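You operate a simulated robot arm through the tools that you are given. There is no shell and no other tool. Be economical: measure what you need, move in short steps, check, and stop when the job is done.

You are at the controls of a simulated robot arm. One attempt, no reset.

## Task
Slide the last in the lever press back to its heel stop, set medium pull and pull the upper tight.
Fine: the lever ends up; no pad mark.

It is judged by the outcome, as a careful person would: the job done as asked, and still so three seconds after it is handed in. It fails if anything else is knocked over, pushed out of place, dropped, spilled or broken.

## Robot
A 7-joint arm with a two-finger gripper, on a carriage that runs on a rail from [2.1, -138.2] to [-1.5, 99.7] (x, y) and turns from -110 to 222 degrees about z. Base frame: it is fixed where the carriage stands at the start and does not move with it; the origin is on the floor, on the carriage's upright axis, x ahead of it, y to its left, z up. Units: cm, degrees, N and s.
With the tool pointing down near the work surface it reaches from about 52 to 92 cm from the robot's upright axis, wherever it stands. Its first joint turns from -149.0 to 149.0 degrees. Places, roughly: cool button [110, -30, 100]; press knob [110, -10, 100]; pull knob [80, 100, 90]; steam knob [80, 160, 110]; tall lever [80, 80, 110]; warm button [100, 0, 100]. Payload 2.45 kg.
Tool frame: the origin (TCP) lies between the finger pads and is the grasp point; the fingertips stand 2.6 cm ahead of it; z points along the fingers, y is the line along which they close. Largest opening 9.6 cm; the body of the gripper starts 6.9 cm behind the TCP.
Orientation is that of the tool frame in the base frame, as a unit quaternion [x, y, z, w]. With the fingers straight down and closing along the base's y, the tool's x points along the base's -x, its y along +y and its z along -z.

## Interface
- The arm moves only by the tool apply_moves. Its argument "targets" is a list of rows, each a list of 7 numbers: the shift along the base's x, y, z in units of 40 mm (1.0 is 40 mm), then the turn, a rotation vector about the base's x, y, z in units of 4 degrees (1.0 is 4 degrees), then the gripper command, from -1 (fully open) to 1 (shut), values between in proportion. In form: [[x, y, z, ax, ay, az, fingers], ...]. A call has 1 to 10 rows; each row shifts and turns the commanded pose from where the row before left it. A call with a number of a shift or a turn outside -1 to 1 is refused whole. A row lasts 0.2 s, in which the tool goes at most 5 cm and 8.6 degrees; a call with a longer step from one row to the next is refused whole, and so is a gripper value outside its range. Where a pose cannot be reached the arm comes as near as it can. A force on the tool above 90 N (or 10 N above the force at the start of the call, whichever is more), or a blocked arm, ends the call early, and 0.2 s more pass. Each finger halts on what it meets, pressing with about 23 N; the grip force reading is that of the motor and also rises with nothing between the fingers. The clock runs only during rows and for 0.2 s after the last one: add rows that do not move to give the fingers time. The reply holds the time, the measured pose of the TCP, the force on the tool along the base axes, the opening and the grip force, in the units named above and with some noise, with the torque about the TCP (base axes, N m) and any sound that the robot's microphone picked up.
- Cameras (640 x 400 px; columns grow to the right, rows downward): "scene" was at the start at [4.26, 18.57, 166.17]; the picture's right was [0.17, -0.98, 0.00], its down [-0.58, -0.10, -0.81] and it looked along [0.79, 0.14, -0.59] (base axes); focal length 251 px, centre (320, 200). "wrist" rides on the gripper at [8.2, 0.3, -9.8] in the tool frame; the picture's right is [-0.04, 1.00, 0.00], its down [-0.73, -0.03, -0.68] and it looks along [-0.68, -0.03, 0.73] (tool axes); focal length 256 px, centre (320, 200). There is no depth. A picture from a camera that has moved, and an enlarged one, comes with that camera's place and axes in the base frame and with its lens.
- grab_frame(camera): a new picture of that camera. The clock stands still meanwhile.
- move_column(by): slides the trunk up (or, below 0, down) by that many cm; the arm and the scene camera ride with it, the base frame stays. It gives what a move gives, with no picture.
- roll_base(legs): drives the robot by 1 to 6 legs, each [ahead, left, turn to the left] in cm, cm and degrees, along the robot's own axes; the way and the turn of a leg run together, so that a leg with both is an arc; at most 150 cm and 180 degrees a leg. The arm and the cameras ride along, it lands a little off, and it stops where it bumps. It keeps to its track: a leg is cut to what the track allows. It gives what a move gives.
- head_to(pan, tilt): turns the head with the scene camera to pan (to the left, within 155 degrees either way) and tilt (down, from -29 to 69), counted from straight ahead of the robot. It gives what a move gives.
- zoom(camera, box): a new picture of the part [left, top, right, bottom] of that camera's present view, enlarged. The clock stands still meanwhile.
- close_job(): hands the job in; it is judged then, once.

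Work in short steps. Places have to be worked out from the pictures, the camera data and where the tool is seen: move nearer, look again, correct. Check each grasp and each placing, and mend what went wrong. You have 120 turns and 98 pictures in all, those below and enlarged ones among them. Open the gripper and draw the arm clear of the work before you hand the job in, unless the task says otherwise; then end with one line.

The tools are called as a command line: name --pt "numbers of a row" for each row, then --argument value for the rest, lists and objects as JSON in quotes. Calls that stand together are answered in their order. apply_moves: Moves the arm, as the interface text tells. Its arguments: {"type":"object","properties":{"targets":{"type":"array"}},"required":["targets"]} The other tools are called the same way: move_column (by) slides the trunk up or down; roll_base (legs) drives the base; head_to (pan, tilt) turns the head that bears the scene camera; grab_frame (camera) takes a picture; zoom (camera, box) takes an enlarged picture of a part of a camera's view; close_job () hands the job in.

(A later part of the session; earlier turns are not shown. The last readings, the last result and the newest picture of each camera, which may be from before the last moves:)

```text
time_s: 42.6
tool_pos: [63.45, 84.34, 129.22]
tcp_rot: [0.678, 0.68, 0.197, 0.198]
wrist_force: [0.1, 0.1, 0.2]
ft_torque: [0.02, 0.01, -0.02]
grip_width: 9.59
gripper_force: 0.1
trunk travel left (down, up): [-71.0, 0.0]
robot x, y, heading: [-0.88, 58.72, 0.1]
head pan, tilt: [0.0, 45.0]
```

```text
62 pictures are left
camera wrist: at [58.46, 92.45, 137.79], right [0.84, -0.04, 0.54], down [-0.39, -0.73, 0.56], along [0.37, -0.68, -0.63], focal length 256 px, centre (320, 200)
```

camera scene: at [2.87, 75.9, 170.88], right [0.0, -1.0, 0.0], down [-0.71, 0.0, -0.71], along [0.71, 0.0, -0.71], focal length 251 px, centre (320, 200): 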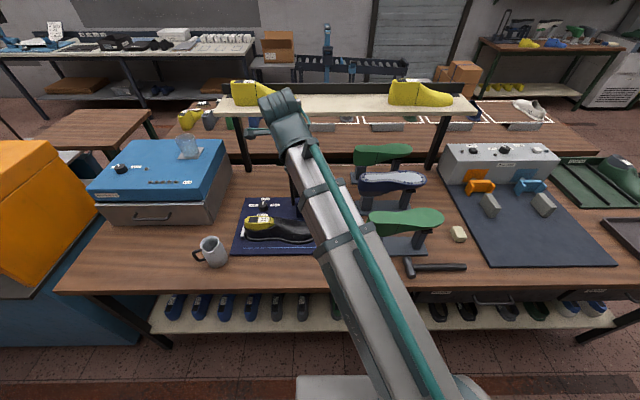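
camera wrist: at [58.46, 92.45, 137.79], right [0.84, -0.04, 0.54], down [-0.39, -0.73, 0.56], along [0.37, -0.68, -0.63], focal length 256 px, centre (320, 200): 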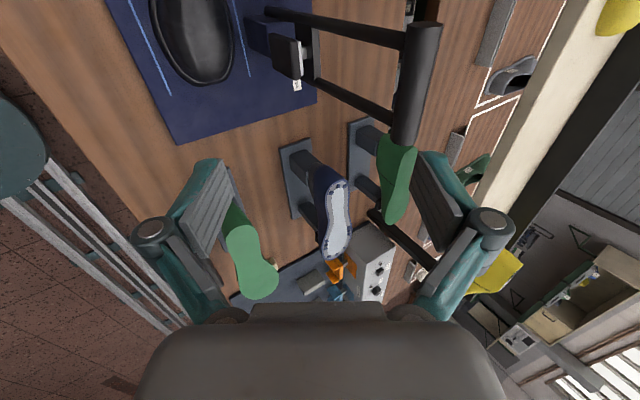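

The wrist view puts the bar centre at about (77.6, 84, 122.5), matching. I go to a pre-grasp 6 cm back along the tool axis.

apply_moves --pt "0.68 -0.02 -0.08 0 0 0 -1" --pt "0.68 -0.02 -0.08 0 0 0 -1" --pt "0.68 -0.02 -0.08 0 0 0 -1" --pt "0.68 -0.02 -0.08 0 0 0 -1"

grab_frame --camera "wrist"

```text
time_s: 43.6
tool_pos: [74.32, 83.73, 127.96]
tcp_rot: [0.678, 0.68, 0.198, 0.197]
wrist_force: [0.2, 0.1, -0.1]
ft_torque: [0.01, 0.0, -0.01]
grip_width: 9.62
gripper_force: 0.1
trunk travel left (down, up): [-71.0, 0.0]
robot x, y, heading: [-1.01, 58.71, 0.1]
head pan, tilt: [0.0, 45.0]
```

```text
61 pictures are left
camera wrist: at [69.39, 92.01, 136.49], right [0.84, -0.04, 0.54], down [-0.39, -0.73, 0.56], along [0.37, -0.68, -0.63], focal length 256 px, centre (320, 200)
```

wrist: 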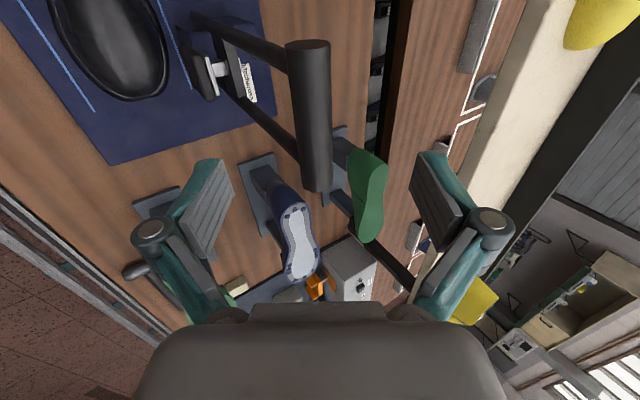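

Bar is centred between the fingers. I advance ~6 cm along the tool axis and look before closing.

apply_moves --pt "0.28 0.02 -0.46 0 0 0 -1" --pt "0.28 0.02 -0.46 0 0 0 -1" --pt "0.25 0.02 -0.44 0 0 0 -1"

grab_frame --camera "wrist"

```text
time_s: 44.4
tool_pos: [77.56, 84.15, 122.56]
tcp_rot: [0.678, 0.68, 0.198, 0.197]
wrist_force: [-0.2, -0.1, 1.0]
ft_torque: [0.01, 0.0, 0.0]
grip_width: 9.6
gripper_force: 0.0
trunk travel left (down, up): [-71.0, 0.0]
robot x, y, heading: [-1.09, 59.12, 0.1]
head pan, tilt: [0.0, 45.0]
```

```text
60 pictures are left
camera wrist: at [72.58, 92.36, 131.15], right [0.84, -0.04, 0.54], down [-0.39, -0.73, 0.56], along [0.37, -0.68, -0.63], focal length 256 px, centre (320, 200)
```

wrist: 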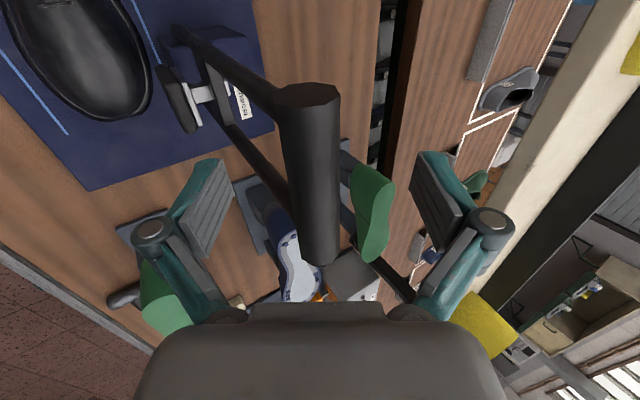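

Bar lies right at the grasp point. Close gently on it.

apply_moves --pt "-0.07 0 -0.04 0 0 0 0" --pt "0 0 0 0 0 0 1" --pt "0 0 0 0 0 0 1" --pt "0 0 0 0 0 0 1" --pt "0 0 0 0 0 0 1"

grab_frame --camera "wrist"

```text
time_s: 45.6
tool_pos: [77.28, 84.27, 122.48]
tcp_rot: [0.678, 0.68, 0.197, 0.198]
wrist_force: [-0.5, -0.8, 1.3]
ft_torque: [-0.35, -0.06, 0.49]
grip_width: 2.43
gripper_force: 45.1
trunk travel left (down, up): [-71.0, 0.0]
robot x, y, heading: [-0.65, 58.81, -0.1]
head pan, tilt: [0.0, 45.0]
```

```text
59 pictures are left
camera wrist: at [72.29, 92.38, 131.0], right [0.84, -0.04, 0.54], down [-0.39, -0.73, 0.56], along [0.37, -0.68, -0.63], focal length 256 px, centre (320, 200)
```

wrist: 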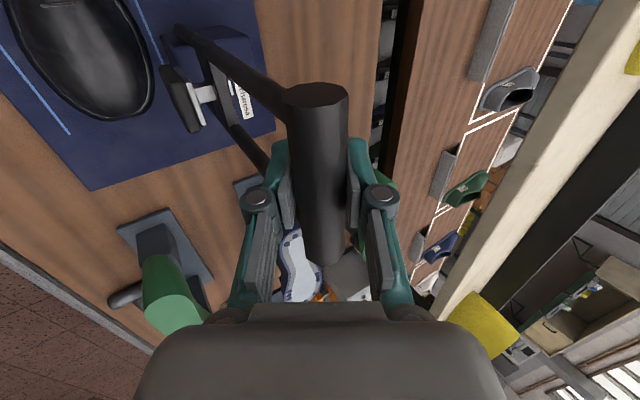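

Lever gripped. I start pulling along the arc (pivot ≈ (76.3, 95), radius ≈ 27 cm) in small steps and watch the forces.

apply_moves --pt "-0.47 0 0 0 0 0 1" --pt "-0.48 0 -0.04 0 0 0 1" --pt "-0.47 0 -0.06 0 0 0 1" --pt "-0.47 0 -0.1 0 0 0 1"

grab_frame --camera "wrist"

grab_frame --camera "scene"

```text
time_s: 46.6
tool_pos: [69.76, 84.02, 121.42]
tcp_rot: [0.679, 0.68, 0.196, 0.196]
wrist_force: [-0.5, -5.3, -1.2]
ft_torque: [-0.68, -0.26, 0.31]
grip_width: 2.44
gripper_force: 44.9
trunk travel left (down, up): [-71.0, 0.0]
robot x, y, heading: [-1.03, 59.29, 0.0]
head pan, tilt: [0.0, 45.0]
```

```text
58 pictures are left
camera wrist: at [64.76, 92.28, 129.99], right [0.84, -0.04, 0.53], down [-0.39, -0.73, 0.56], along [0.37, -0.68, -0.63], focal length 256 px, centre (320, 200)
```

wrist: 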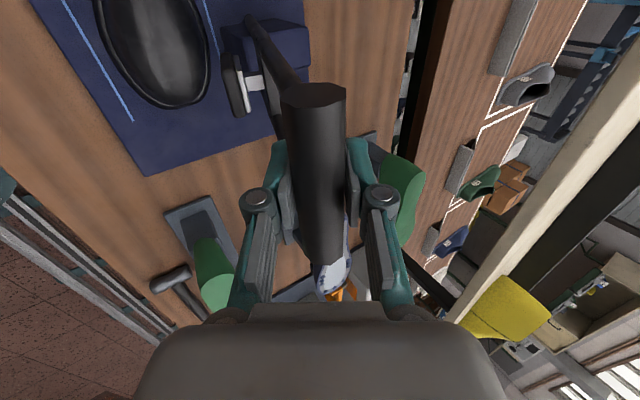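

```text
57 pictures are left
camera scene: at [2.88, 75.79, 170.89], right [0.0, -1.0, 0.0], down [-0.71, 0.0, -0.71], along [0.71, 0.0, -0.71], focal length 251 px, centre (320, 200)
```

scene: 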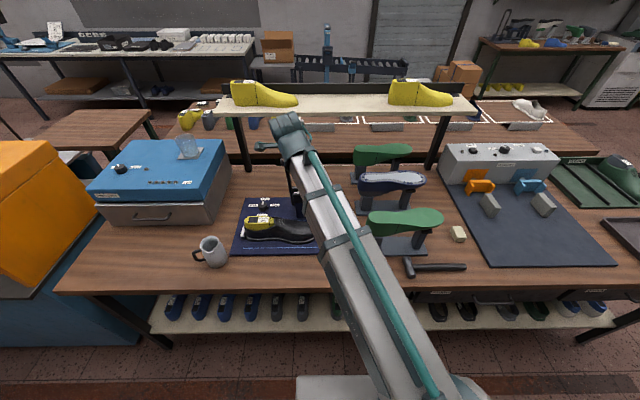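

Moves freely, forces tiny; pivot refined to ≈ (77, 95). Continue the arc to about 48°, easing the tool tilt back toward vertical.

apply_moves --pt "-0.47 0 -0.16 0 0.4 0 1" --pt "-0.47 0 -0.19 0 0.4 0 1" --pt "-0.43 0 -0.21 0 0.4 0 1" --pt "-0.42 0 -0.23 0 0.4 0 1"

apply_moves --pt "-0.38 0 -0.26 0 0.4 0 1" --pt "-0.37 0 -0.29 0 0.4 0 1" --pt "-0.35 0 -0.31 0 0.4 0 1" --pt "-0.32 0 -0.34 0 0.4 0 1"

grab_frame --camera "wrist"

zoom --camera "scene" --box '[200, 90, 400, 270]'

```text
time_s: 47.6
tool_pos: [62.7, 84.03, 118.4]
tcp_rot: [0.689, 0.69, 0.158, 0.158]
wrist_force: [2.2, -10.1, -1.7]
ft_torque: [-0.67, -0.48, 0.46]
grip_width: 2.44
gripper_force: 44.8
trunk travel left (down, up): [-71.0, 0.0]
robot x, y, heading: [-1.18, 58.65, 0.2]
head pan, tilt: [0.0, 45.0]
```

```text
time_s: 48.6
tool_pos: [57.0, 83.92, 113.52]
tcp_rot: [0.696, 0.697, 0.121, 0.121]
wrist_force: [1.7, -12.8, -0.9]
ft_torque: [-0.73, -0.41, 0.63]
grip_width: 2.44
gripper_force: 44.7
trunk travel left (down, up): [-71.0, 0.0]
robot x, y, heading: [-1.05, 58.73, 0.0]
head pan, tilt: [0.0, 45.0]
```

```text
56 pictures are left
camera wrist: at [54.08, 92.23, 122.89], right [0.94, -0.04, 0.33], down [-0.25, -0.73, 0.63], along [0.22, -0.68, -0.7], focal length 256 px, centre (320, 200)
```

wrist: 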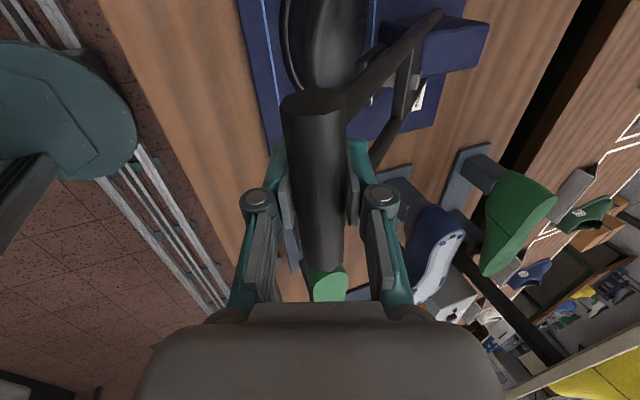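

```text
2.22 times, centred on (300, 180) of scene
camera zoom: at [2.88, 75.69, 170.9], right [0.0, -1.0, 0.0], down [-0.71, 0.0, -0.71], along [0.71, 0.0, -0.71], focal length 557 px, centre (364, 244)
```

zoom: 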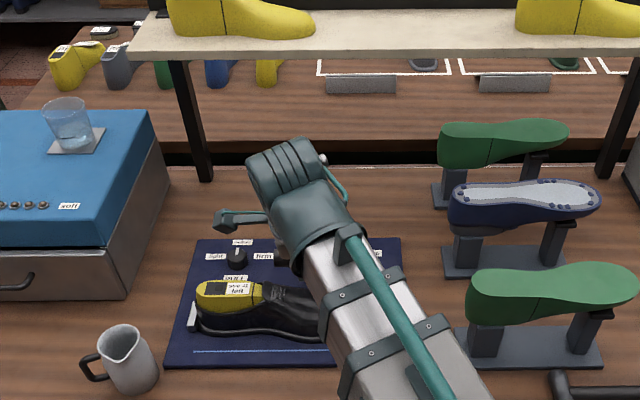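

On the arc, still free. Continue with smaller steps toward where the pad should meet the upper.

apply_moves --pt "-0.3 -0.05 -0.36 0 0.4 0 1" --pt "-0.28 0 -0.38 0 0.4 0 1" --pt "-0.25 0 -0.4 0 0.4 0 1"

grab_frame --camera "wrist"

zoom --camera "scene" --box '[230, 150, 370, 260]'

```text
time_s: 49.4
tool_pos: [53.68, 83.92, 109.04]
tcp_rot: [0.7, 0.702, 0.092, 0.091]
wrist_force: [1.1, -2.6, -1.5]
ft_torque: [-0.73, -0.47, 0.65]
grip_width: 2.41
gripper_force: 45.4
trunk travel left (down, up): [-71.0, 0.0]
robot x, y, heading: [-0.84, 58.9, 0.1]
head pan, tilt: [0.0, 45.0]
```

```text
54 pictures are left
camera wrist: at [51.46, 92.22, 118.68], right [0.97, -0.04, 0.25], down [-0.2, -0.74, 0.65], along [0.16, -0.68, -0.72], focal length 256 px, centre (320, 200)
```

wrist: 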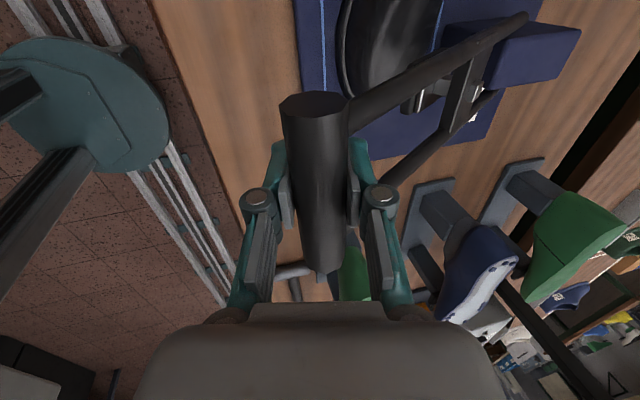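

```text
3.64 times, centred on (300, 205) of scene
camera zoom: at [2.89, 75.86, 170.89], right [0.0, -1.0, 0.0], down [-0.71, 0.0, -0.71], along [0.71, 0.0, -0.71], focal length 911 px, centre (393, 182)
```

zoom: 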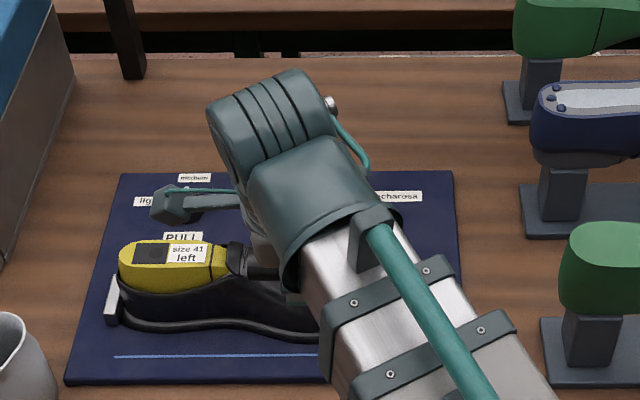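

Lever at about 60°, shoe still against the stop. Continue in ~3° steps watching force and sound.

apply_moves --pt "-0.17 0 -0.31 0 0.4 0 1" --pt "-0.16 0 -0.32 0 0.4 0 1"

apply_moves --pt "-0.14 0 -0.33 0 0.4 0 1" --pt "-0.12 0 -0.34 0 0.4 0 1"

grab_frame --camera "wrist"

```text
time_s: 50.0
tool_pos: [52.45, 84.03, 106.55]
tcp_rot: [0.702, 0.705, 0.071, 0.072]
wrist_force: [3.2, 0.0, -2.2]
ft_torque: [-0.4, -0.53, 0.73]
grip_width: 2.47
gripper_force: 45.4
trunk travel left (down, up): [-71.0, 0.0]
robot x, y, heading: [-0.8, 58.79, 0.1]
head pan, tilt: [0.0, 45.0]
```

```text
time_s: 50.6
tool_pos: [51.26, 83.93, 103.83]
tcp_rot: [0.704, 0.707, 0.051, 0.051]
wrist_force: [0.6, 0.9, -1.6]
ft_torque: [-0.52, -0.43, 0.71]
grip_width: 2.55
gripper_force: 44.8
trunk travel left (down, up): [-71.0, 0.0]
robot x, y, heading: [-0.79, 58.87, 0.0]
head pan, tilt: [0.0, 45.0]
```

```text
52 pictures are left
camera wrist: at [50.14, 92.19, 113.66], right [0.99, -0.04, 0.14], down [-0.13, -0.73, 0.67], along [0.08, -0.68, -0.73], focal length 256 px, centre (320, 200)
```

wrist: 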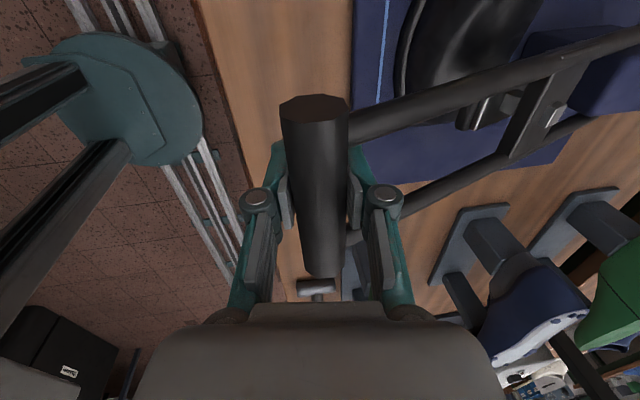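

At ~72°, the pad is close to the upper. Continue in ~2.5° steps.

apply_moves --pt "-0.09 0 -0.28 0 0.3 0 1" --pt "-0.07 0 -0.28 0 0.3 0 1"

apply_moves --pt "-0.06 0 -0.28 0 0.3 0 1" --pt "0 0 0 0 0 0 1"

grab_frame --camera "wrist"

```text
time_s: 51.2
tool_pos: [50.44, 83.97, 101.48]
tcp_rot: [0.706, 0.707, 0.037, 0.036]
wrist_force: [-2.1, -3.3, -1.7]
ft_torque: [-0.42, -0.4, 0.84]
grip_width: 2.6
gripper_force: 45.0
trunk travel left (down, up): [-71.0, 0.0]
robot x, y, heading: [-0.91, 58.78, 0.2]
head pan, tilt: [0.0, 45.0]
```

```text
time_s: 51.8
tool_pos: [50.29, 83.96, 100.46]
tcp_rot: [0.706, 0.707, 0.029, 0.028]
wrist_force: [-10.8, -5.8, 0.9]
ft_torque: [-0.43, -0.4, 0.76]
grip_width: 2.65
gripper_force: 45.1
trunk travel left (down, up): [-71.0, 0.0]
robot x, y, heading: [-0.97, 58.55, 0.2]
head pan, tilt: [0.0, 45.0]
```

```text
51 pictures are left
camera wrist: at [49.73, 92.18, 110.34], right [1.0, -0.04, 0.08], down [-0.08, -0.73, 0.67], along [0.04, -0.68, -0.73], focal length 256 px, centre (320, 200)
```

wrist: 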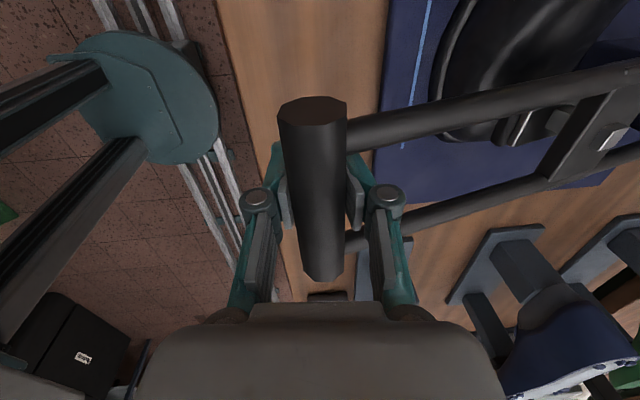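

Still little load (≈78°). Continue downward in 8 mm steps.

apply_moves --pt "-0.08 0 -0.2 0 0.3 0 1" --pt "0 0 0 0 0 0 1"

apply_moves --pt "-0.04 0 -0.2 0 0.3 0 1" --pt "0 0 0 0 0 0 1"

apply_moves --pt "-0.03 0 -0.2 0 0.3 0 1" --pt "0 0 0 0 0 0 1"

grab_frame --camera "wrist"

```text
time_s: 52.4
tool_pos: [50.02, 83.91, 99.64]
tcp_rot: [0.706, 0.707, 0.023, 0.021]
wrist_force: [-4.5, -3.9, 1.1]
ft_torque: [-0.34, -0.42, 0.79]
grip_width: 2.67
gripper_force: 44.7
trunk travel left (down, up): [-71.0, 0.0]
robot x, y, heading: [-1.16, 58.9, 0.3]
head pan, tilt: [0.0, 45.0]
```

```text
time_s: 53.0
tool_pos: [49.87, 83.89, 98.86]
tcp_rot: [0.706, 0.708, 0.016, 0.015]
wrist_force: [-7.1, -7.0, 2.8]
ft_torque: [-0.15, -0.37, 0.81]
grip_width: 2.69
gripper_force: 44.6
trunk travel left (down, up): [-71.0, 0.0]
robot x, y, heading: [-0.82, 58.94, 0.0]
head pan, tilt: [0.0, 45.0]
```

```text
time_s: 53.6
tool_pos: [49.63, 84.0, 98.0]
tcp_rot: [0.706, 0.708, 0.008, 0.006]
wrist_force: [-9.1, -3.5, 4.2]
ft_torque: [0.16, -0.34, 0.81]
grip_width: 2.83
gripper_force: 45.1
trunk travel left (down, up): [-71.0, 0.0]
robot x, y, heading: [-0.68, 58.85, 0.0]
head pan, tilt: [0.0, 45.0]
```

```text
50 pictures are left
camera wrist: at [49.82, 92.17, 107.96], right [1.0, -0.04, 0.02], down [-0.04, -0.73, 0.68], along [-0.01, -0.68, -0.74], focal length 256 px, centre (320, 200)
```

wrist: 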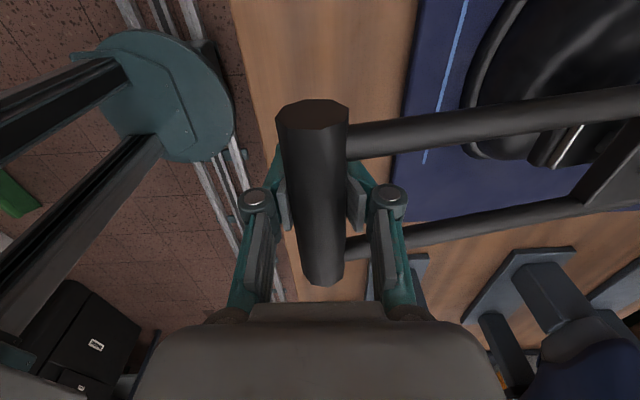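

Load begins to rise; I look at the pad and shoe closely.

zoom --camera "wrist" --box '[400, 0, 640, 220]'

zoom --camera "scene" --box '[230, 180, 340, 260]'

```text
1.82 times, centred on (520, 110) of wrist
camera zoom: at [49.82, 92.17, 107.96], right [1.0, -0.04, 0.02], down [-0.04, -0.73, 0.68], along [-0.01, -0.68, -0.74], focal length 465 px, centre (-44, 364)
```

zoom: 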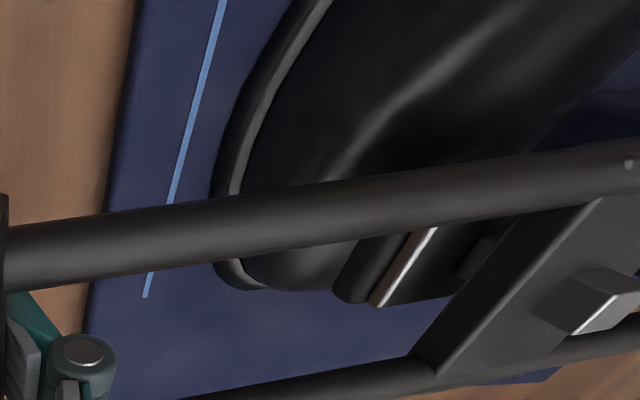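

```text
5.00 times, centred on (285, 220) of scene
camera zoom: at [2.72, 75.82, 170.89], right [0.0, -1.0, 0.0], down [-0.71, 0.0, -0.71], along [0.71, 0.0, -0.71], focal length 1253 px, centre (495, 100)
```

zoom: 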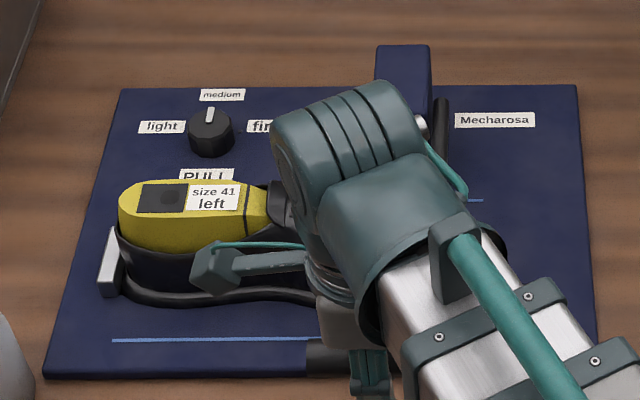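

The pad is right on the vamp. I press on in 4 mm steps, watching force and sound.

apply_moves --pt "-0.03 0 -0.1 0 0 0 1" --pt "0 0 0 0 0 0 1"

apply_moves --pt "-0.01 0 -0.1 0 0 0 1" --pt "0 0 0 0 0 0 1"

apply_moves --pt "-0.01 0 -0.1 0 0 0 1" --pt "0 0 0 0 0 0 1"

```text
time_s: 54.2
tool_pos: [49.79, 83.97, 97.71]
tcp_rot: [0.706, 0.708, 0.009, 0.008]
wrist_force: [-3.3, -2.8, 2.8]
ft_torque: [0.49, -0.18, 0.87]
grip_width: 2.93
gripper_force: 45.3
trunk travel left (down, up): [-71.0, 0.0]
robot x, y, heading: [-1.33, 58.4, -0.0]
head pan, tilt: [0.0, 45.0]
```

```text
time_s: 54.8
tool_pos: [49.57, 83.89, 97.11]
tcp_rot: [0.707, 0.707, 0.008, 0.007]
wrist_force: [2.6, -2.8, 3.1]
ft_torque: [-0.02, 0.04, 0.74]
grip_width: 3.1
gripper_force: 45.3
trunk travel left (down, up): [-71.0, 0.0]
robot x, y, heading: [-1.08, 58.84, 0.2]
head pan, tilt: [0.0, 45.0]
```

```text
time_s: 55.4
tool_pos: [49.57, 83.98, 96.71]
tcp_rot: [0.706, 0.708, 0.008, 0.007]
wrist_force: [4.8, 0.3, 1.4]
ft_torque: [-0.06, 0.02, 0.72]
grip_width: 2.95
gripper_force: 45.1
trunk travel left (down, up): [-71.0, 0.0]
robot x, y, heading: [-0.76, 59.07, 0.0]
head pan, tilt: [0.0, 45.0]
```

Force is not rising though the grip width changed; check whether the bar is slipping in the grip.

grab_frame --camera "wrist"

zoom --camera "wrist" --box '[400, 0, 640, 220]'

```text
47 pictures are left
camera wrist: at [49.7, 92.19, 106.68], right [1.0, -0.04, 0.02], down [-0.04, -0.73, 0.68], along [-0.01, -0.68, -0.74], focal length 256 px, centre (320, 200)
```

wrist: 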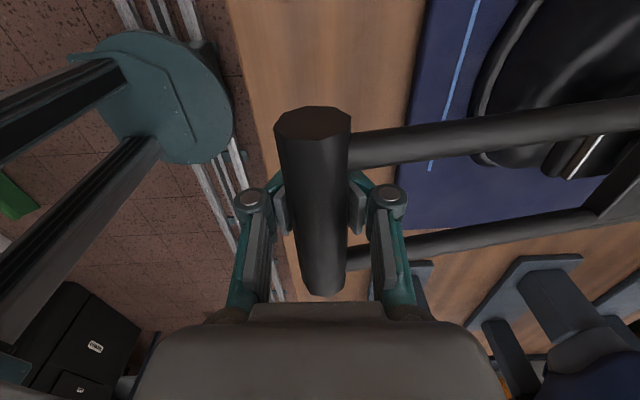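

```text
1.82 times, centred on (520, 110) of wrist
camera zoom: at [49.7, 92.19, 106.68], right [1.0, -0.04, 0.02], down [-0.04, -0.73, 0.68], along [-0.01, -0.68, -0.74], focal length 465 px, centre (-44, 364)
```

zoom: 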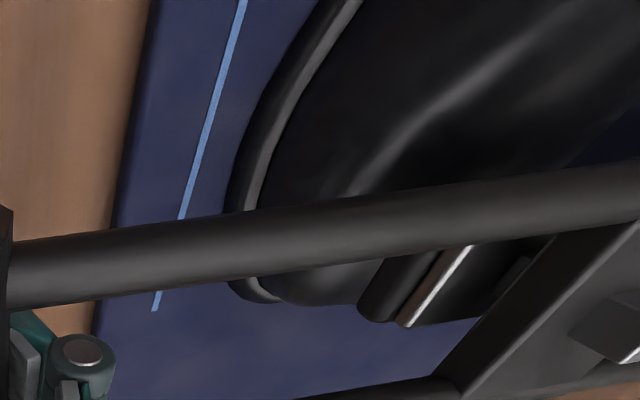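

The tool has slid about 2.5 cm down along the bar, so I open a little, re-centre the bar at the grasp point (z ≈ 99.2) and re-grip.

apply_moves --pt "0 0 0 0 0 0 0.1" --pt "0 0 0 0 0 0 0.1" --pt "0 0 0.3 0 0 0 0.1" --pt "0 0 0.3 0 0 0 0.1"

grab_frame --camera "wrist"

```text
time_s: 56.4
tool_pos: [49.53, 83.91, 99.31]
tcp_rot: [0.706, 0.708, 0.008, 0.007]
wrist_force: [0.4, -0.6, -0.1]
ft_torque: [-0.03, -0.01, -0.02]
grip_width: 4.32
gripper_force: 0.0
trunk travel left (down, up): [-71.0, 0.0]
robot x, y, heading: [-0.94, 58.64, 0.1]
head pan, tilt: [0.0, 45.0]
```

```text
45 pictures are left
camera wrist: at [49.66, 92.23, 109.16], right [1.0, -0.04, 0.02], down [-0.04, -0.73, 0.68], along [-0.01, -0.68, -0.74], focal length 256 px, centre (320, 200)
```

wrist: 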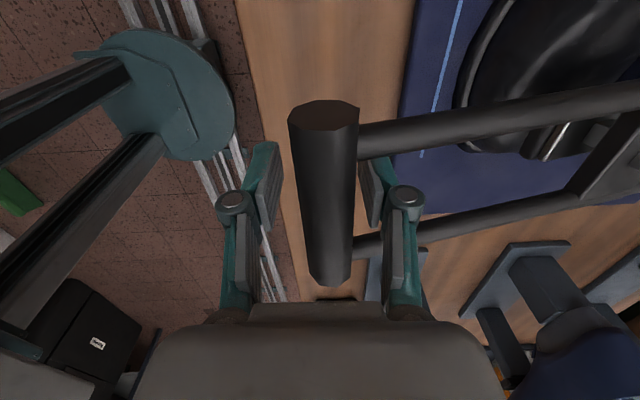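

The bar rose to about z 101 when released (mild spring). I follow up so it's at the grasp point, close, and verify.

apply_moves --pt "0.1 0 0.35 0 0 0 0.1" --pt "0 0 0 0 0 0 0.1"

grab_frame --camera "wrist"

```text
time_s: 57.0
tool_pos: [49.91, 84.02, 100.64]
tcp_rot: [0.707, 0.708, 0.008, 0.006]
wrist_force: [0.7, -0.4, -0.1]
ft_torque: [-0.03, 0.04, 0.0]
grip_width: 4.32
gripper_force: 0.0
trunk travel left (down, up): [-71.0, 0.0]
robot x, y, heading: [-0.76, 59.12, 0.2]
head pan, tilt: [0.0, 45.0]
```

```text
44 pictures are left
camera wrist: at [50.07, 92.17, 110.53], right [1.0, -0.04, 0.02], down [-0.04, -0.73, 0.68], along [-0.01, -0.68, -0.74], focal length 256 px, centre (320, 200)
```

wrist: 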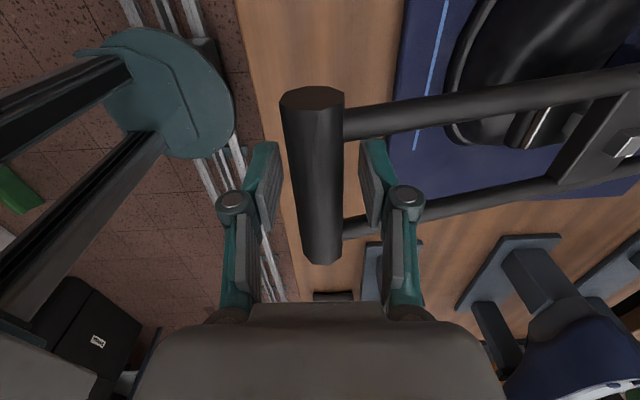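

The lever rests steady with the bar at z ≈ 101.2. I raise 5 mm, grip, and press down in small steps without rotating.

apply_moves --pt "0 0 0.15 0 0 0 0.1" --pt "0 0 0 0 0 0 1" --pt "0 0 0 0 0 0 1" --pt "0 0 0 0 0 0 1"

apply_moves --pt "-0.02 0 -0.2 0 0 0 1" --pt "-0.02 0 -0.2 0 0 0 1"

grab_frame --camera "wrist"

```text
time_s: 58.0
tool_pos: [49.91, 84.02, 101.17]
tcp_rot: [0.706, 0.709, 0.007, 0.007]
wrist_force: [-4.3, -1.8, -0.5]
ft_torque: [-0.06, 0.27, 0.82]
grip_width: 2.49
gripper_force: 45.3
trunk travel left (down, up): [-71.0, 0.0]
robot x, y, heading: [-0.9, 59.03, 0.1]
head pan, tilt: [0.0, 45.0]
```

```text
time_s: 58.6
tool_pos: [49.63, 84.04, 99.64]
tcp_rot: [0.706, 0.708, 0.007, 0.007]
wrist_force: [-14.3, -0.4, 5.8]
ft_torque: [-0.25, -0.13, 0.77]
grip_width: 2.49
gripper_force: 45.1
trunk travel left (down, up): [-71.0, 0.0]
robot x, y, heading: [-1.12, 58.52, 0.2]
head pan, tilt: [0.0, 45.0]
```

```text
43 pictures are left
camera wrist: at [49.72, 92.14, 109.6], right [1.0, -0.04, 0.02], down [-0.04, -0.73, 0.68], along [-0.01, -0.68, -0.74], focal length 256 px, centre (320, 200)
```

wrist: 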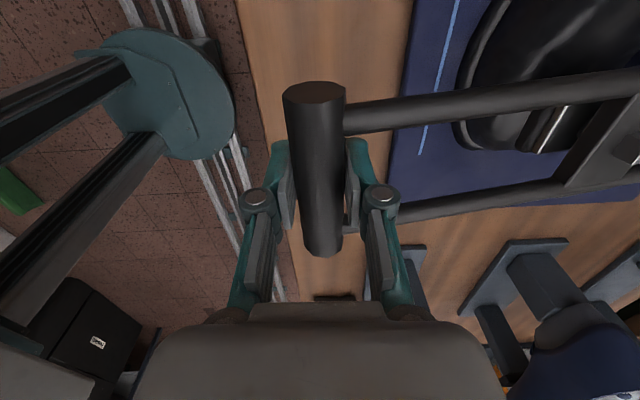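

Bar now moves with the grip (z 99.6, ~6 N). Continue, correcting x a little.

apply_moves --pt "-0.07 0 -0.15 0 0 0 1" --pt "0 0 0 0 0 0 1"

apply_moves --pt "-0.02 0 -0.15 0 0 0 1" --pt "0 0 0 0 0 0 1"

apply_moves --pt "-0.01 0 -0.15 0 0 0 1" --pt "0 0 0 0 0 0 1"

grab_frame --camera "wrist"

```text
time_s: 59.2
tool_pos: [49.55, 83.9, 99.12]
tcp_rot: [0.706, 0.708, 0.009, 0.008]
wrist_force: [-6.5, -1.8, 6.1]
ft_torque: [-0.14, -0.22, 0.75]
grip_width: 2.47
gripper_force: 44.9
trunk travel left (down, up): [-71.0, 0.0]
robot x, y, heading: [-1.13, 58.74, 0.2]
head pan, tilt: [0.0, 45.0]
```

```text
time_s: 59.8
tool_pos: [49.5, 83.89, 98.51]
tcp_rot: [0.706, 0.708, 0.008, 0.006]
wrist_force: [-4.0, -1.4, 4.7]
ft_torque: [-0.07, -0.11, 0.73]
grip_width: 2.46
gripper_force: 45.1
trunk travel left (down, up): [-71.0, 0.0]
robot x, y, heading: [-0.89, 58.66, 0.3]
head pan, tilt: [0.0, 45.0]
```

```text
time_s: 60.4
tool_pos: [49.36, 83.91, 97.86]
tcp_rot: [0.707, 0.707, 0.007, 0.008]
wrist_force: [-7.2, -4.6, 1.0]
ft_torque: [-0.03, -0.07, 0.74]
grip_width: 2.45
gripper_force: 45.6
trunk travel left (down, up): [-71.0, 0.0]
robot x, y, heading: [-0.83, 58.81, 0.1]
head pan, tilt: [0.0, 45.0]
```

```text
42 pictures are left
camera wrist: at [49.48, 92.14, 107.74], right [1.0, -0.04, 0.02], down [-0.04, -0.73, 0.68], along [-0.01, -0.68, -0.73], focal length 256 px, centre (320, 200)
```

wrist: 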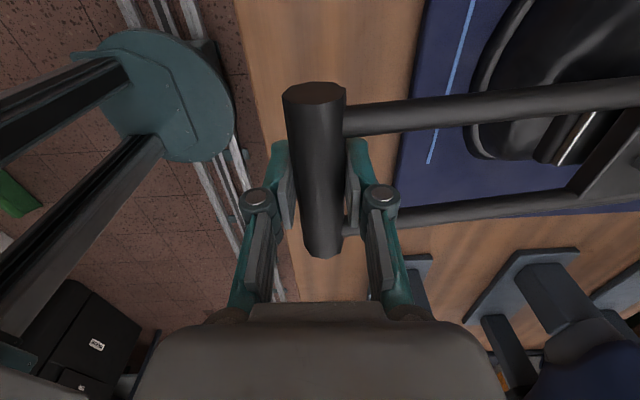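

Bar at z 97.9, force dropped again; I zoom on the pad and then go further.

zoom --camera "wrist" --box '[440, 60, 640, 200]'

apply_moves --pt "-0.02 0 -0.15 0 0 0 1" --pt "0 0 0 0 0 0 1"

apply_moves --pt "-0.01 0 -0.15 0 0 0 1" --pt "0 0 0 0 0 0 1"

zoom --camera "wrist" --box '[440, 60, 640, 200]'

```text
2.86 times, centred on (540, 130) of wrist
camera zoom: at [49.48, 92.14, 107.74], right [1.0, -0.04, 0.02], down [-0.04, -0.73, 0.68], along [-0.01, -0.68, -0.73], focal length 731 px, centre (-309, 400)
```

zoom: 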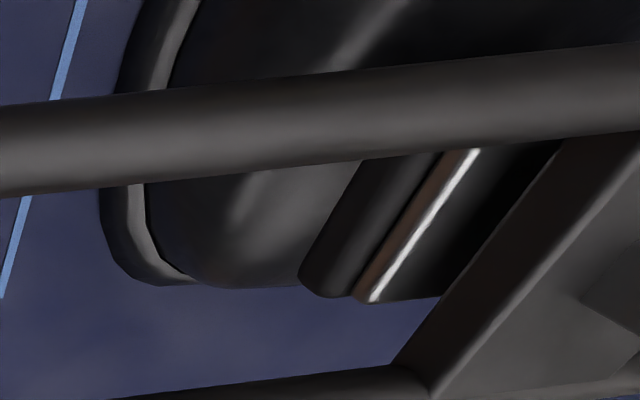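

```text
time_s: 61.0
tool_pos: [49.24, 83.99, 97.27]
tcp_rot: [0.706, 0.708, 0.008, 0.007]
wrist_force: [-7.0, -4.6, -1.2]
ft_torque: [-0.24, -0.17, 0.74]
grip_width: 2.44
gripper_force: 45.1
trunk travel left (down, up): [-71.0, 0.0]
robot x, y, heading: [-0.54, 58.65, -0.2]
head pan, tilt: [0.0, 45.0]
```

```text
time_s: 61.6
tool_pos: [49.35, 83.96, 96.79]
tcp_rot: [0.706, 0.708, 0.006, 0.007]
wrist_force: [-5.4, -9.8, -6.7]
ft_torque: [-0.18, -0.1, 0.73]
grip_width: 2.45
gripper_force: 45.3
trunk travel left (down, up): [-71.0, 0.0]
robot x, y, heading: [-1.07, 58.61, 0.1]
head pan, tilt: [0.0, 45.0]
```

```text
2.86 times, centred on (540, 130) of wrist
camera zoom: at [49.4, 92.15, 106.58], right [1.0, -0.04, 0.02], down [-0.04, -0.73, 0.68], along [-0.01, -0.68, -0.73], focal length 731 px, centre (-309, 400)
```

zoom: 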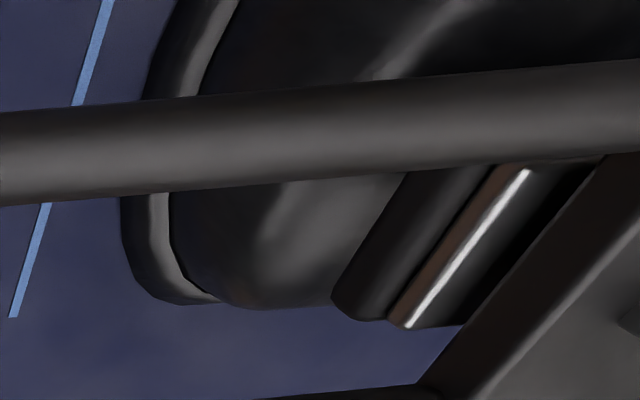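

The z force has reversed (lever now pulling down slightly, like an over-centre). Continue in small steps for an end stop or click.

apply_moves --pt "-0.02 -0.03 -0.15 0 0 0 1" --pt "0 0 0 0 0 0 1"

apply_moves --pt "0 0 -0.15 0 0 0 1" --pt "0 0 0 0 0 0 1"

grab_frame --camera "wrist"

```text
time_s: 62.2
tool_pos: [49.33, 83.87, 95.93]
tcp_rot: [0.706, 0.709, 0.008, 0.007]
wrist_force: [-4.4, -5.3, -10.4]
ft_torque: [-0.3, -0.16, 0.66]
grip_width: 2.47
gripper_force: 45.3
trunk travel left (down, up): [-71.0, 0.0]
robot x, y, heading: [-1.15, 59.06, 0.3]
head pan, tilt: [0.0, 45.0]
```

```text
time_s: 62.8
tool_pos: [49.19, 83.85, 95.46]
tcp_rot: [0.706, 0.708, 0.008, 0.006]
wrist_force: [-10.3, -4.6, -12.8]
ft_torque: [0.06, 0.09, 0.66]
grip_width: 2.45
gripper_force: 44.6
trunk travel left (down, up): [-71.0, 0.0]
robot x, y, heading: [-0.9, 58.63, -0.0]
head pan, tilt: [0.0, 45.0]
```

```text
39 pictures are left
camera wrist: at [49.36, 92.14, 105.38], right [1.0, -0.04, 0.02], down [-0.04, -0.73, 0.68], along [-0.01, -0.68, -0.74], focal length 256 px, centre (320, 200)
```

wrist: 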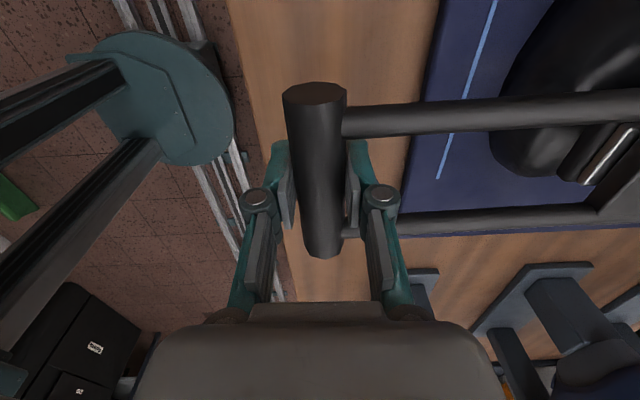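

It keeps pulling down (over-centre toggle). Follow down gently until it bottoms.

apply_moves --pt "-0.01 0 -0.15 0 0 0 1" --pt "0 0 0 0 0 0 1"

apply_moves --pt "0 0 -0.15 0 0 0 1" --pt "0 0 0 0 0 0 1"

zoom --camera "wrist" --box '[440, 60, 640, 200]'

```text
time_s: 63.4
tool_pos: [49.07, 83.95, 95.15]
tcp_rot: [0.706, 0.709, 0.009, 0.008]
wrist_force: [-1.9, 1.2, 25.2]
ft_torque: [-0.79, -0.07, 0.72]
grip_width: 2.44
gripper_force: 45.4
trunk travel left (down, up): [-71.0, 0.0]
robot x, y, heading: [-1.13, 58.68, 0.0]
head pan, tilt: [0.0, 45.0]
```

```text
time_s: 64.0
tool_pos: [49.25, 83.92, 94.56]
tcp_rot: [0.706, 0.708, 0.01, 0.007]
wrist_force: [7.6, 3.9, 41.7]
ft_torque: [0.08, -0.07, 0.87]
grip_width: 2.47
gripper_force: 45.2
trunk travel left (down, up): [-71.0, 0.0]
robot x, y, heading: [-1.39, 58.71, 0.4]
head pan, tilt: [0.0, 45.0]
```

```text
2.86 times, centred on (540, 130) of wrist
camera zoom: at [49.31, 92.09, 104.37], right [1.0, -0.04, 0.02], down [-0.04, -0.74, 0.68], along [-0.01, -0.68, -0.74], focal length 731 px, centre (-309, 400)
```

zoom: 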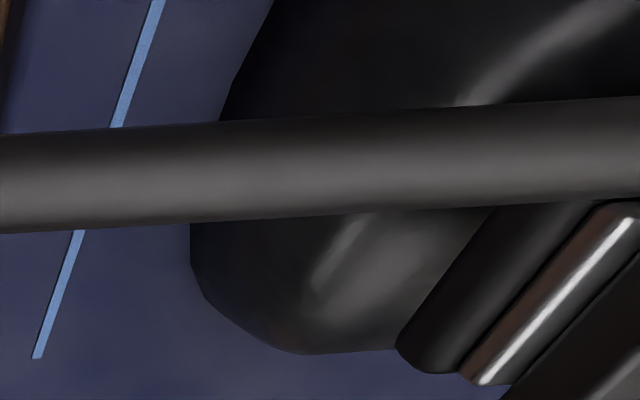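

The upper's edge visibly drew down over the sole and the lever has bottomed (42 N at the stop), so the pull is done. I lift the lever back along the same arc.

apply_moves --pt "0 0 0.2 0 0 0 1" --pt "0.02 0 0.3 0 0 0 1" --pt "0.04 0 0.3 0 0 0 1" --pt "0.05 0 0.3 0 0 0 1"

grab_frame --camera "wrist"

```text
time_s: 65.0
tool_pos: [49.55, 83.91, 98.61]
tcp_rot: [0.706, 0.708, 0.007, 0.006]
wrist_force: [-1.8, 2.8, 1.0]
ft_torque: [0.32, 0.38, 0.82]
grip_width: 2.41
gripper_force: 45.3
trunk travel left (down, up): [-71.0, 0.0]
robot x, y, heading: [-1.14, 59.04, 0.1]
head pan, tilt: [0.0, 45.0]
```

```text
37 pictures are left
camera wrist: at [49.68, 92.11, 108.61], right [1.0, -0.04, 0.02], down [-0.04, -0.73, 0.68], along [-0.01, -0.68, -0.74], focal length 256 px, centre (320, 200)
```

wrist: 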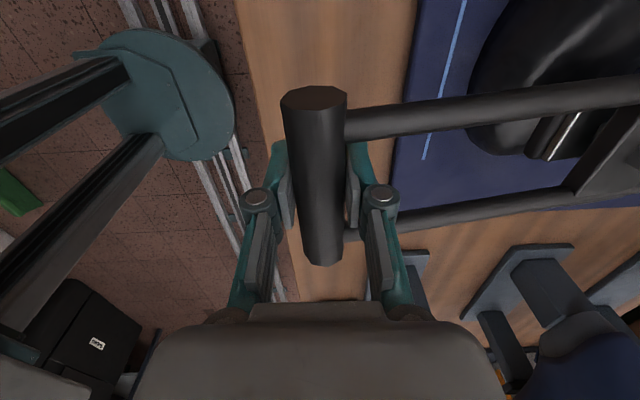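

The upper stays drawn tight. Continue lifting.

apply_moves --pt "0.07 0 0.47 0 -0.2 0 1" --pt "0.11 0 0.46 0 -0.4 0 1" --pt "0.14 0 0.45 0 -0.4 0 1" --pt "0.17 0 0.44 0 -0.4 0 1"

apply_moves --pt "0.2 0 0.43 0 -0.4 0 1" --pt "0.23 0 0.41 0 -0.4 0 1" --pt "0.26 0 0.4 0 -0.4 0 1" --pt "0.29 0 0.38 0 -0.4 0 1"

grab_frame --camera "wrist"

```text
time_s: 66.0
tool_pos: [51.62, 83.86, 105.94]
tcp_rot: [0.705, 0.707, 0.042, 0.04]
wrist_force: [-9.8, 5.2, -0.8]
ft_torque: [0.83, 0.39, 0.83]
grip_width: 2.46
gripper_force: 45.1
trunk travel left (down, up): [-71.0, 0.0]
robot x, y, heading: [-0.74, 58.75, 0.4]
head pan, tilt: [0.0, 45.0]
```

```text
time_s: 67.0
tool_pos: [55.41, 84.02, 112.42]
tcp_rot: [0.702, 0.703, 0.082, 0.08]
wrist_force: [-14.0, 8.3, 5.4]
ft_torque: [0.25, 0.42, 0.74]
grip_width: 2.47
gripper_force: 45.5
trunk travel left (down, up): [-71.0, 0.0]
robot x, y, heading: [-0.57, 59.23, 0.1]
head pan, tilt: [0.0, 45.0]
```

```text
36 pictures are left
camera wrist: at [53.48, 92.14, 122.14], right [0.97, -0.04, 0.23], down [-0.18, -0.73, 0.65], along [0.14, -0.68, -0.72], focal length 256 px, centre (320, 200)
```

wrist: 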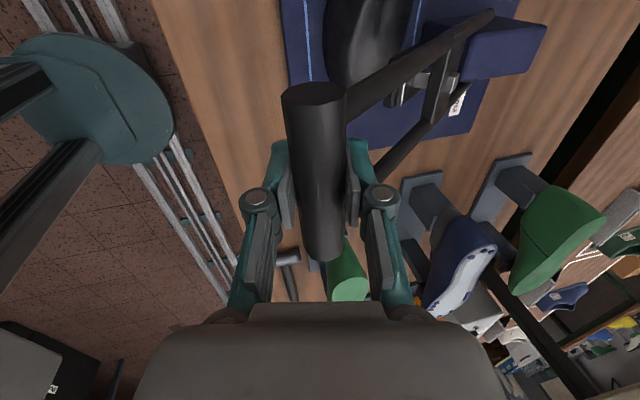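

Lever at ~52° and following; continue up the arc with a small outward correction.

apply_moves --pt "0.27 -0.02 0.39 0 -0.4 0 1" --pt "0.33 0 0.34 0 -0.4 0 1" --pt "0.355 0 0.315 0 -0.4 0 1" --pt "0.375 0 0.29 0 -0.4 0 1"

apply_moves --pt "0.395 0 0.26 0 -0.4 0 1" --pt "0.41 0 0.235 0 -0.4 0 1" --pt "0.43 0 0.205 0 -0.4 0 1" --pt "0.44 0 0.175 0 -0.4 0 1"

grab_frame --camera "wrist"

```text
time_s: 68.0
tool_pos: [60.79, 83.89, 117.87]
tcp_rot: [0.696, 0.698, 0.121, 0.12]
wrist_force: [-0.9, 16.0, -3.9]
ft_torque: [0.24, 0.5, 0.62]
grip_width: 2.46
gripper_force: 44.4
trunk travel left (down, up): [-71.0, 0.0]
robot x, y, heading: [-0.48, 58.72, 0.3]
head pan, tilt: [0.0, 45.0]
```

```text
time_s: 69.0
tool_pos: [67.6, 83.84, 121.29]
tcp_rot: [0.688, 0.69, 0.159, 0.159]
wrist_force: [-2.3, 14.1, -1.5]
ft_torque: [0.16, 0.4, 0.81]
grip_width: 2.5
gripper_force: 45.1
trunk travel left (down, up): [-71.0, 0.0]
robot x, y, heading: [-0.74, 58.71, 0.1]
head pan, tilt: [0.0, 45.0]
```

```text
35 pictures are left
camera wrist: at [63.54, 92.13, 130.3], right [0.9, -0.04, 0.44], down [-0.32, -0.73, 0.6], along [0.3, -0.68, -0.67], focal length 256 px, centre (320, 200)
```

wrist: 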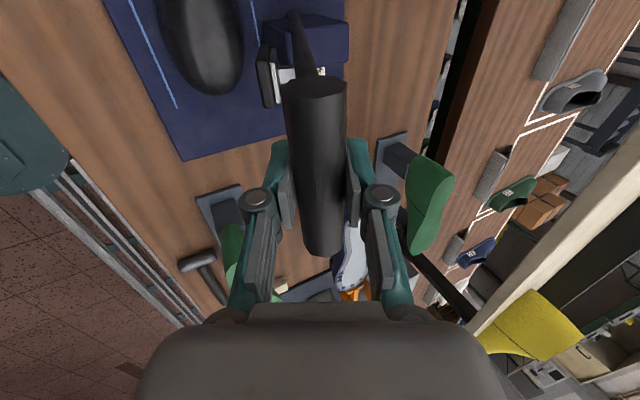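

Nearly up. Finish the last ~20° to its original rest position (bar at x ≈ 77.3).

apply_moves --pt "0.48 0.04 0.11 0 -0.3 0 1" --pt "0.48 0 0.09 0 -0.2 0 1" --pt "0.48 0 0.06 0 0 0 1" --pt "0.48 0 0.03 0 0 0 1"

apply_moves --pt "0.3 0 0 0 0 0 1" --pt "0.2 0 0 0 0 0 1" --pt "0 0 0 0 0 0 1"

grab_frame --camera "wrist"

```text
time_s: 70.0
tool_pos: [75.43, 84.06, 122.55]
tcp_rot: [0.686, 0.686, 0.171, 0.172]
wrist_force: [1.1, 7.6, 7.0]
ft_torque: [-0.32, -0.08, 0.7]
grip_width: 2.43
gripper_force: 44.8
trunk travel left (down, up): [-71.0, 0.0]
robot x, y, heading: [-0.99, 58.8, 0.3]
head pan, tilt: [0.0, 45.0]
```

```text
time_s: 70.8
tool_pos: [77.27, 84.15, 122.46]
tcp_rot: [0.685, 0.687, 0.172, 0.171]
wrist_force: [-1.0, 9.7, 12.3]
ft_torque: [-0.5, 0.09, 0.37]
grip_width: 2.45
gripper_force: 45.6
trunk travel left (down, up): [-71.0, 0.0]
robot x, y, heading: [-1.08, 58.46, 0.1]
head pan, tilt: [0.0, 45.0]
```

```text
34 pictures are left
camera wrist: at [72.82, 92.24, 131.41], right [0.88, -0.04, 0.47], down [-0.34, -0.73, 0.59], along [0.32, -0.68, -0.66], focal length 256 px, centre (320, 200)
```

wrist: 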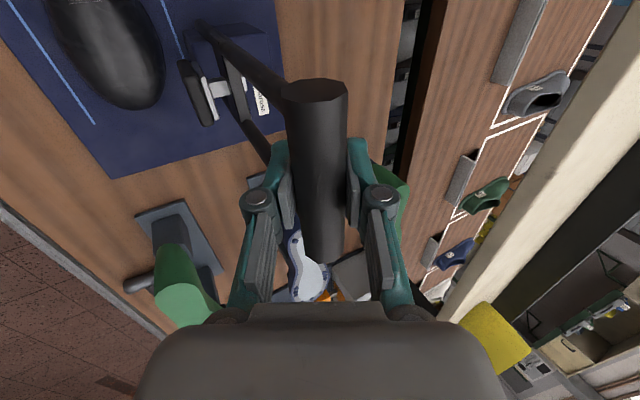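

Lever is back at its starting place. I nudge 4 mm more to be sure it rests back, then see.

apply_moves --pt "0.1 0.03 -0.05 0 0 0 1" --pt "0 0 0 0 0 0 1"

apply_moves --pt "0 0 0 0 0 0 0.2" --pt "0 0 0 0 0 0 -0.4" --pt "0 0 0 0 0 0 -0.4"

grab_frame --camera "wrist"

```text
time_s: 71.4
tool_pos: [77.3, 84.06, 122.58]
tcp_rot: [0.685, 0.687, 0.173, 0.172]
wrist_force: [-10.0, 7.9, 26.3]
ft_torque: [-0.32, 0.06, 0.54]
grip_width: 2.41
gripper_force: 44.5
trunk travel left (down, up): [-71.0, 0.0]
robot x, y, heading: [-0.96, 58.9, 0.1]
head pan, tilt: [0.0, 45.0]
```

```text
time_s: 72.2
tool_pos: [77.59, 84.05, 122.31]
tcp_rot: [0.685, 0.687, 0.171, 0.171]
wrist_force: [0.3, -0.3, 0.2]
ft_torque: [-0.02, -0.02, -0.02]
grip_width: 6.7
gripper_force: 0.0
trunk travel left (down, up): [-71.0, 0.0]
robot x, y, heading: [-0.91, 58.84, -0.0]
head pan, tilt: [0.0, 45.0]
```

```text
33 pictures are left
camera wrist: at [73.26, 92.19, 131.12], right [0.88, -0.04, 0.47], down [-0.34, -0.73, 0.59], along [0.32, -0.68, -0.66], focal length 256 px, centre (320, 200)
```

wrist: 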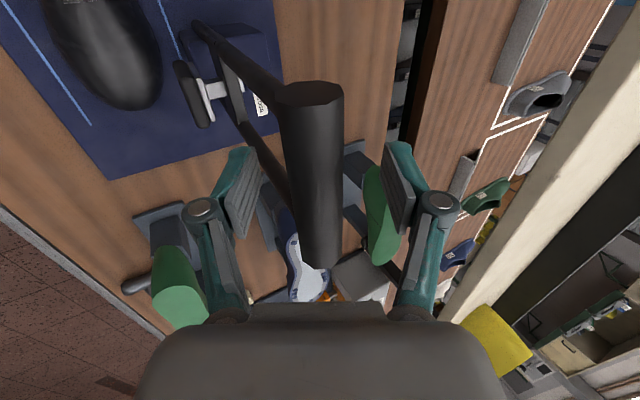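

Lever rests at its back stop and stays. I withdraw along the tool axis, then draw back.

apply_moves --pt "-0.27 0 0.5 0 0 0 -0.8" --pt "-0.27 0 0.5 0 0 0 -0.8" --pt "-0.27 0 0.5 0 0 0 -0.8" --pt "-0.2 0 0.2 0 0 0 -0.8"

grab_frame --camera "wrist"

```text
time_s: 73.2
tool_pos: [73.65, 84.03, 129.03]
tcp_rot: [0.686, 0.686, 0.171, 0.17]
wrist_force: [-0.9, 0.2, -0.4]
ft_torque: [-0.02, 0.03, 0.02]
grip_width: 8.65
gripper_force: 0.1
trunk travel left (down, up): [-71.0, 0.0]
robot x, y, heading: [-1.29, 58.68, 0.2]
head pan, tilt: [0.0, 45.0]
```

```text
32 pictures are left
camera wrist: at [69.32, 92.19, 137.95], right [0.88, -0.04, 0.47], down [-0.34, -0.73, 0.59], along [0.32, -0.68, -0.66], focal length 256 px, centre (320, 200)
```

wrist: 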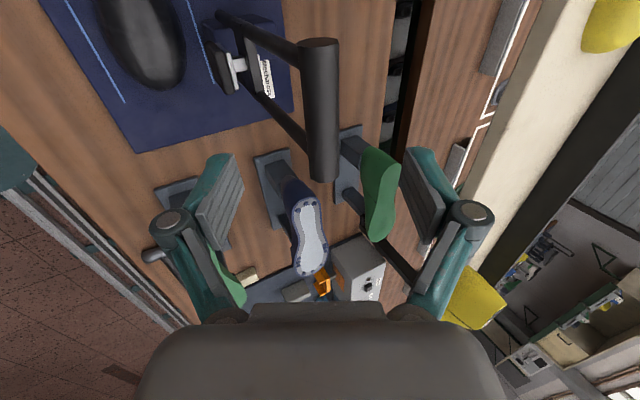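

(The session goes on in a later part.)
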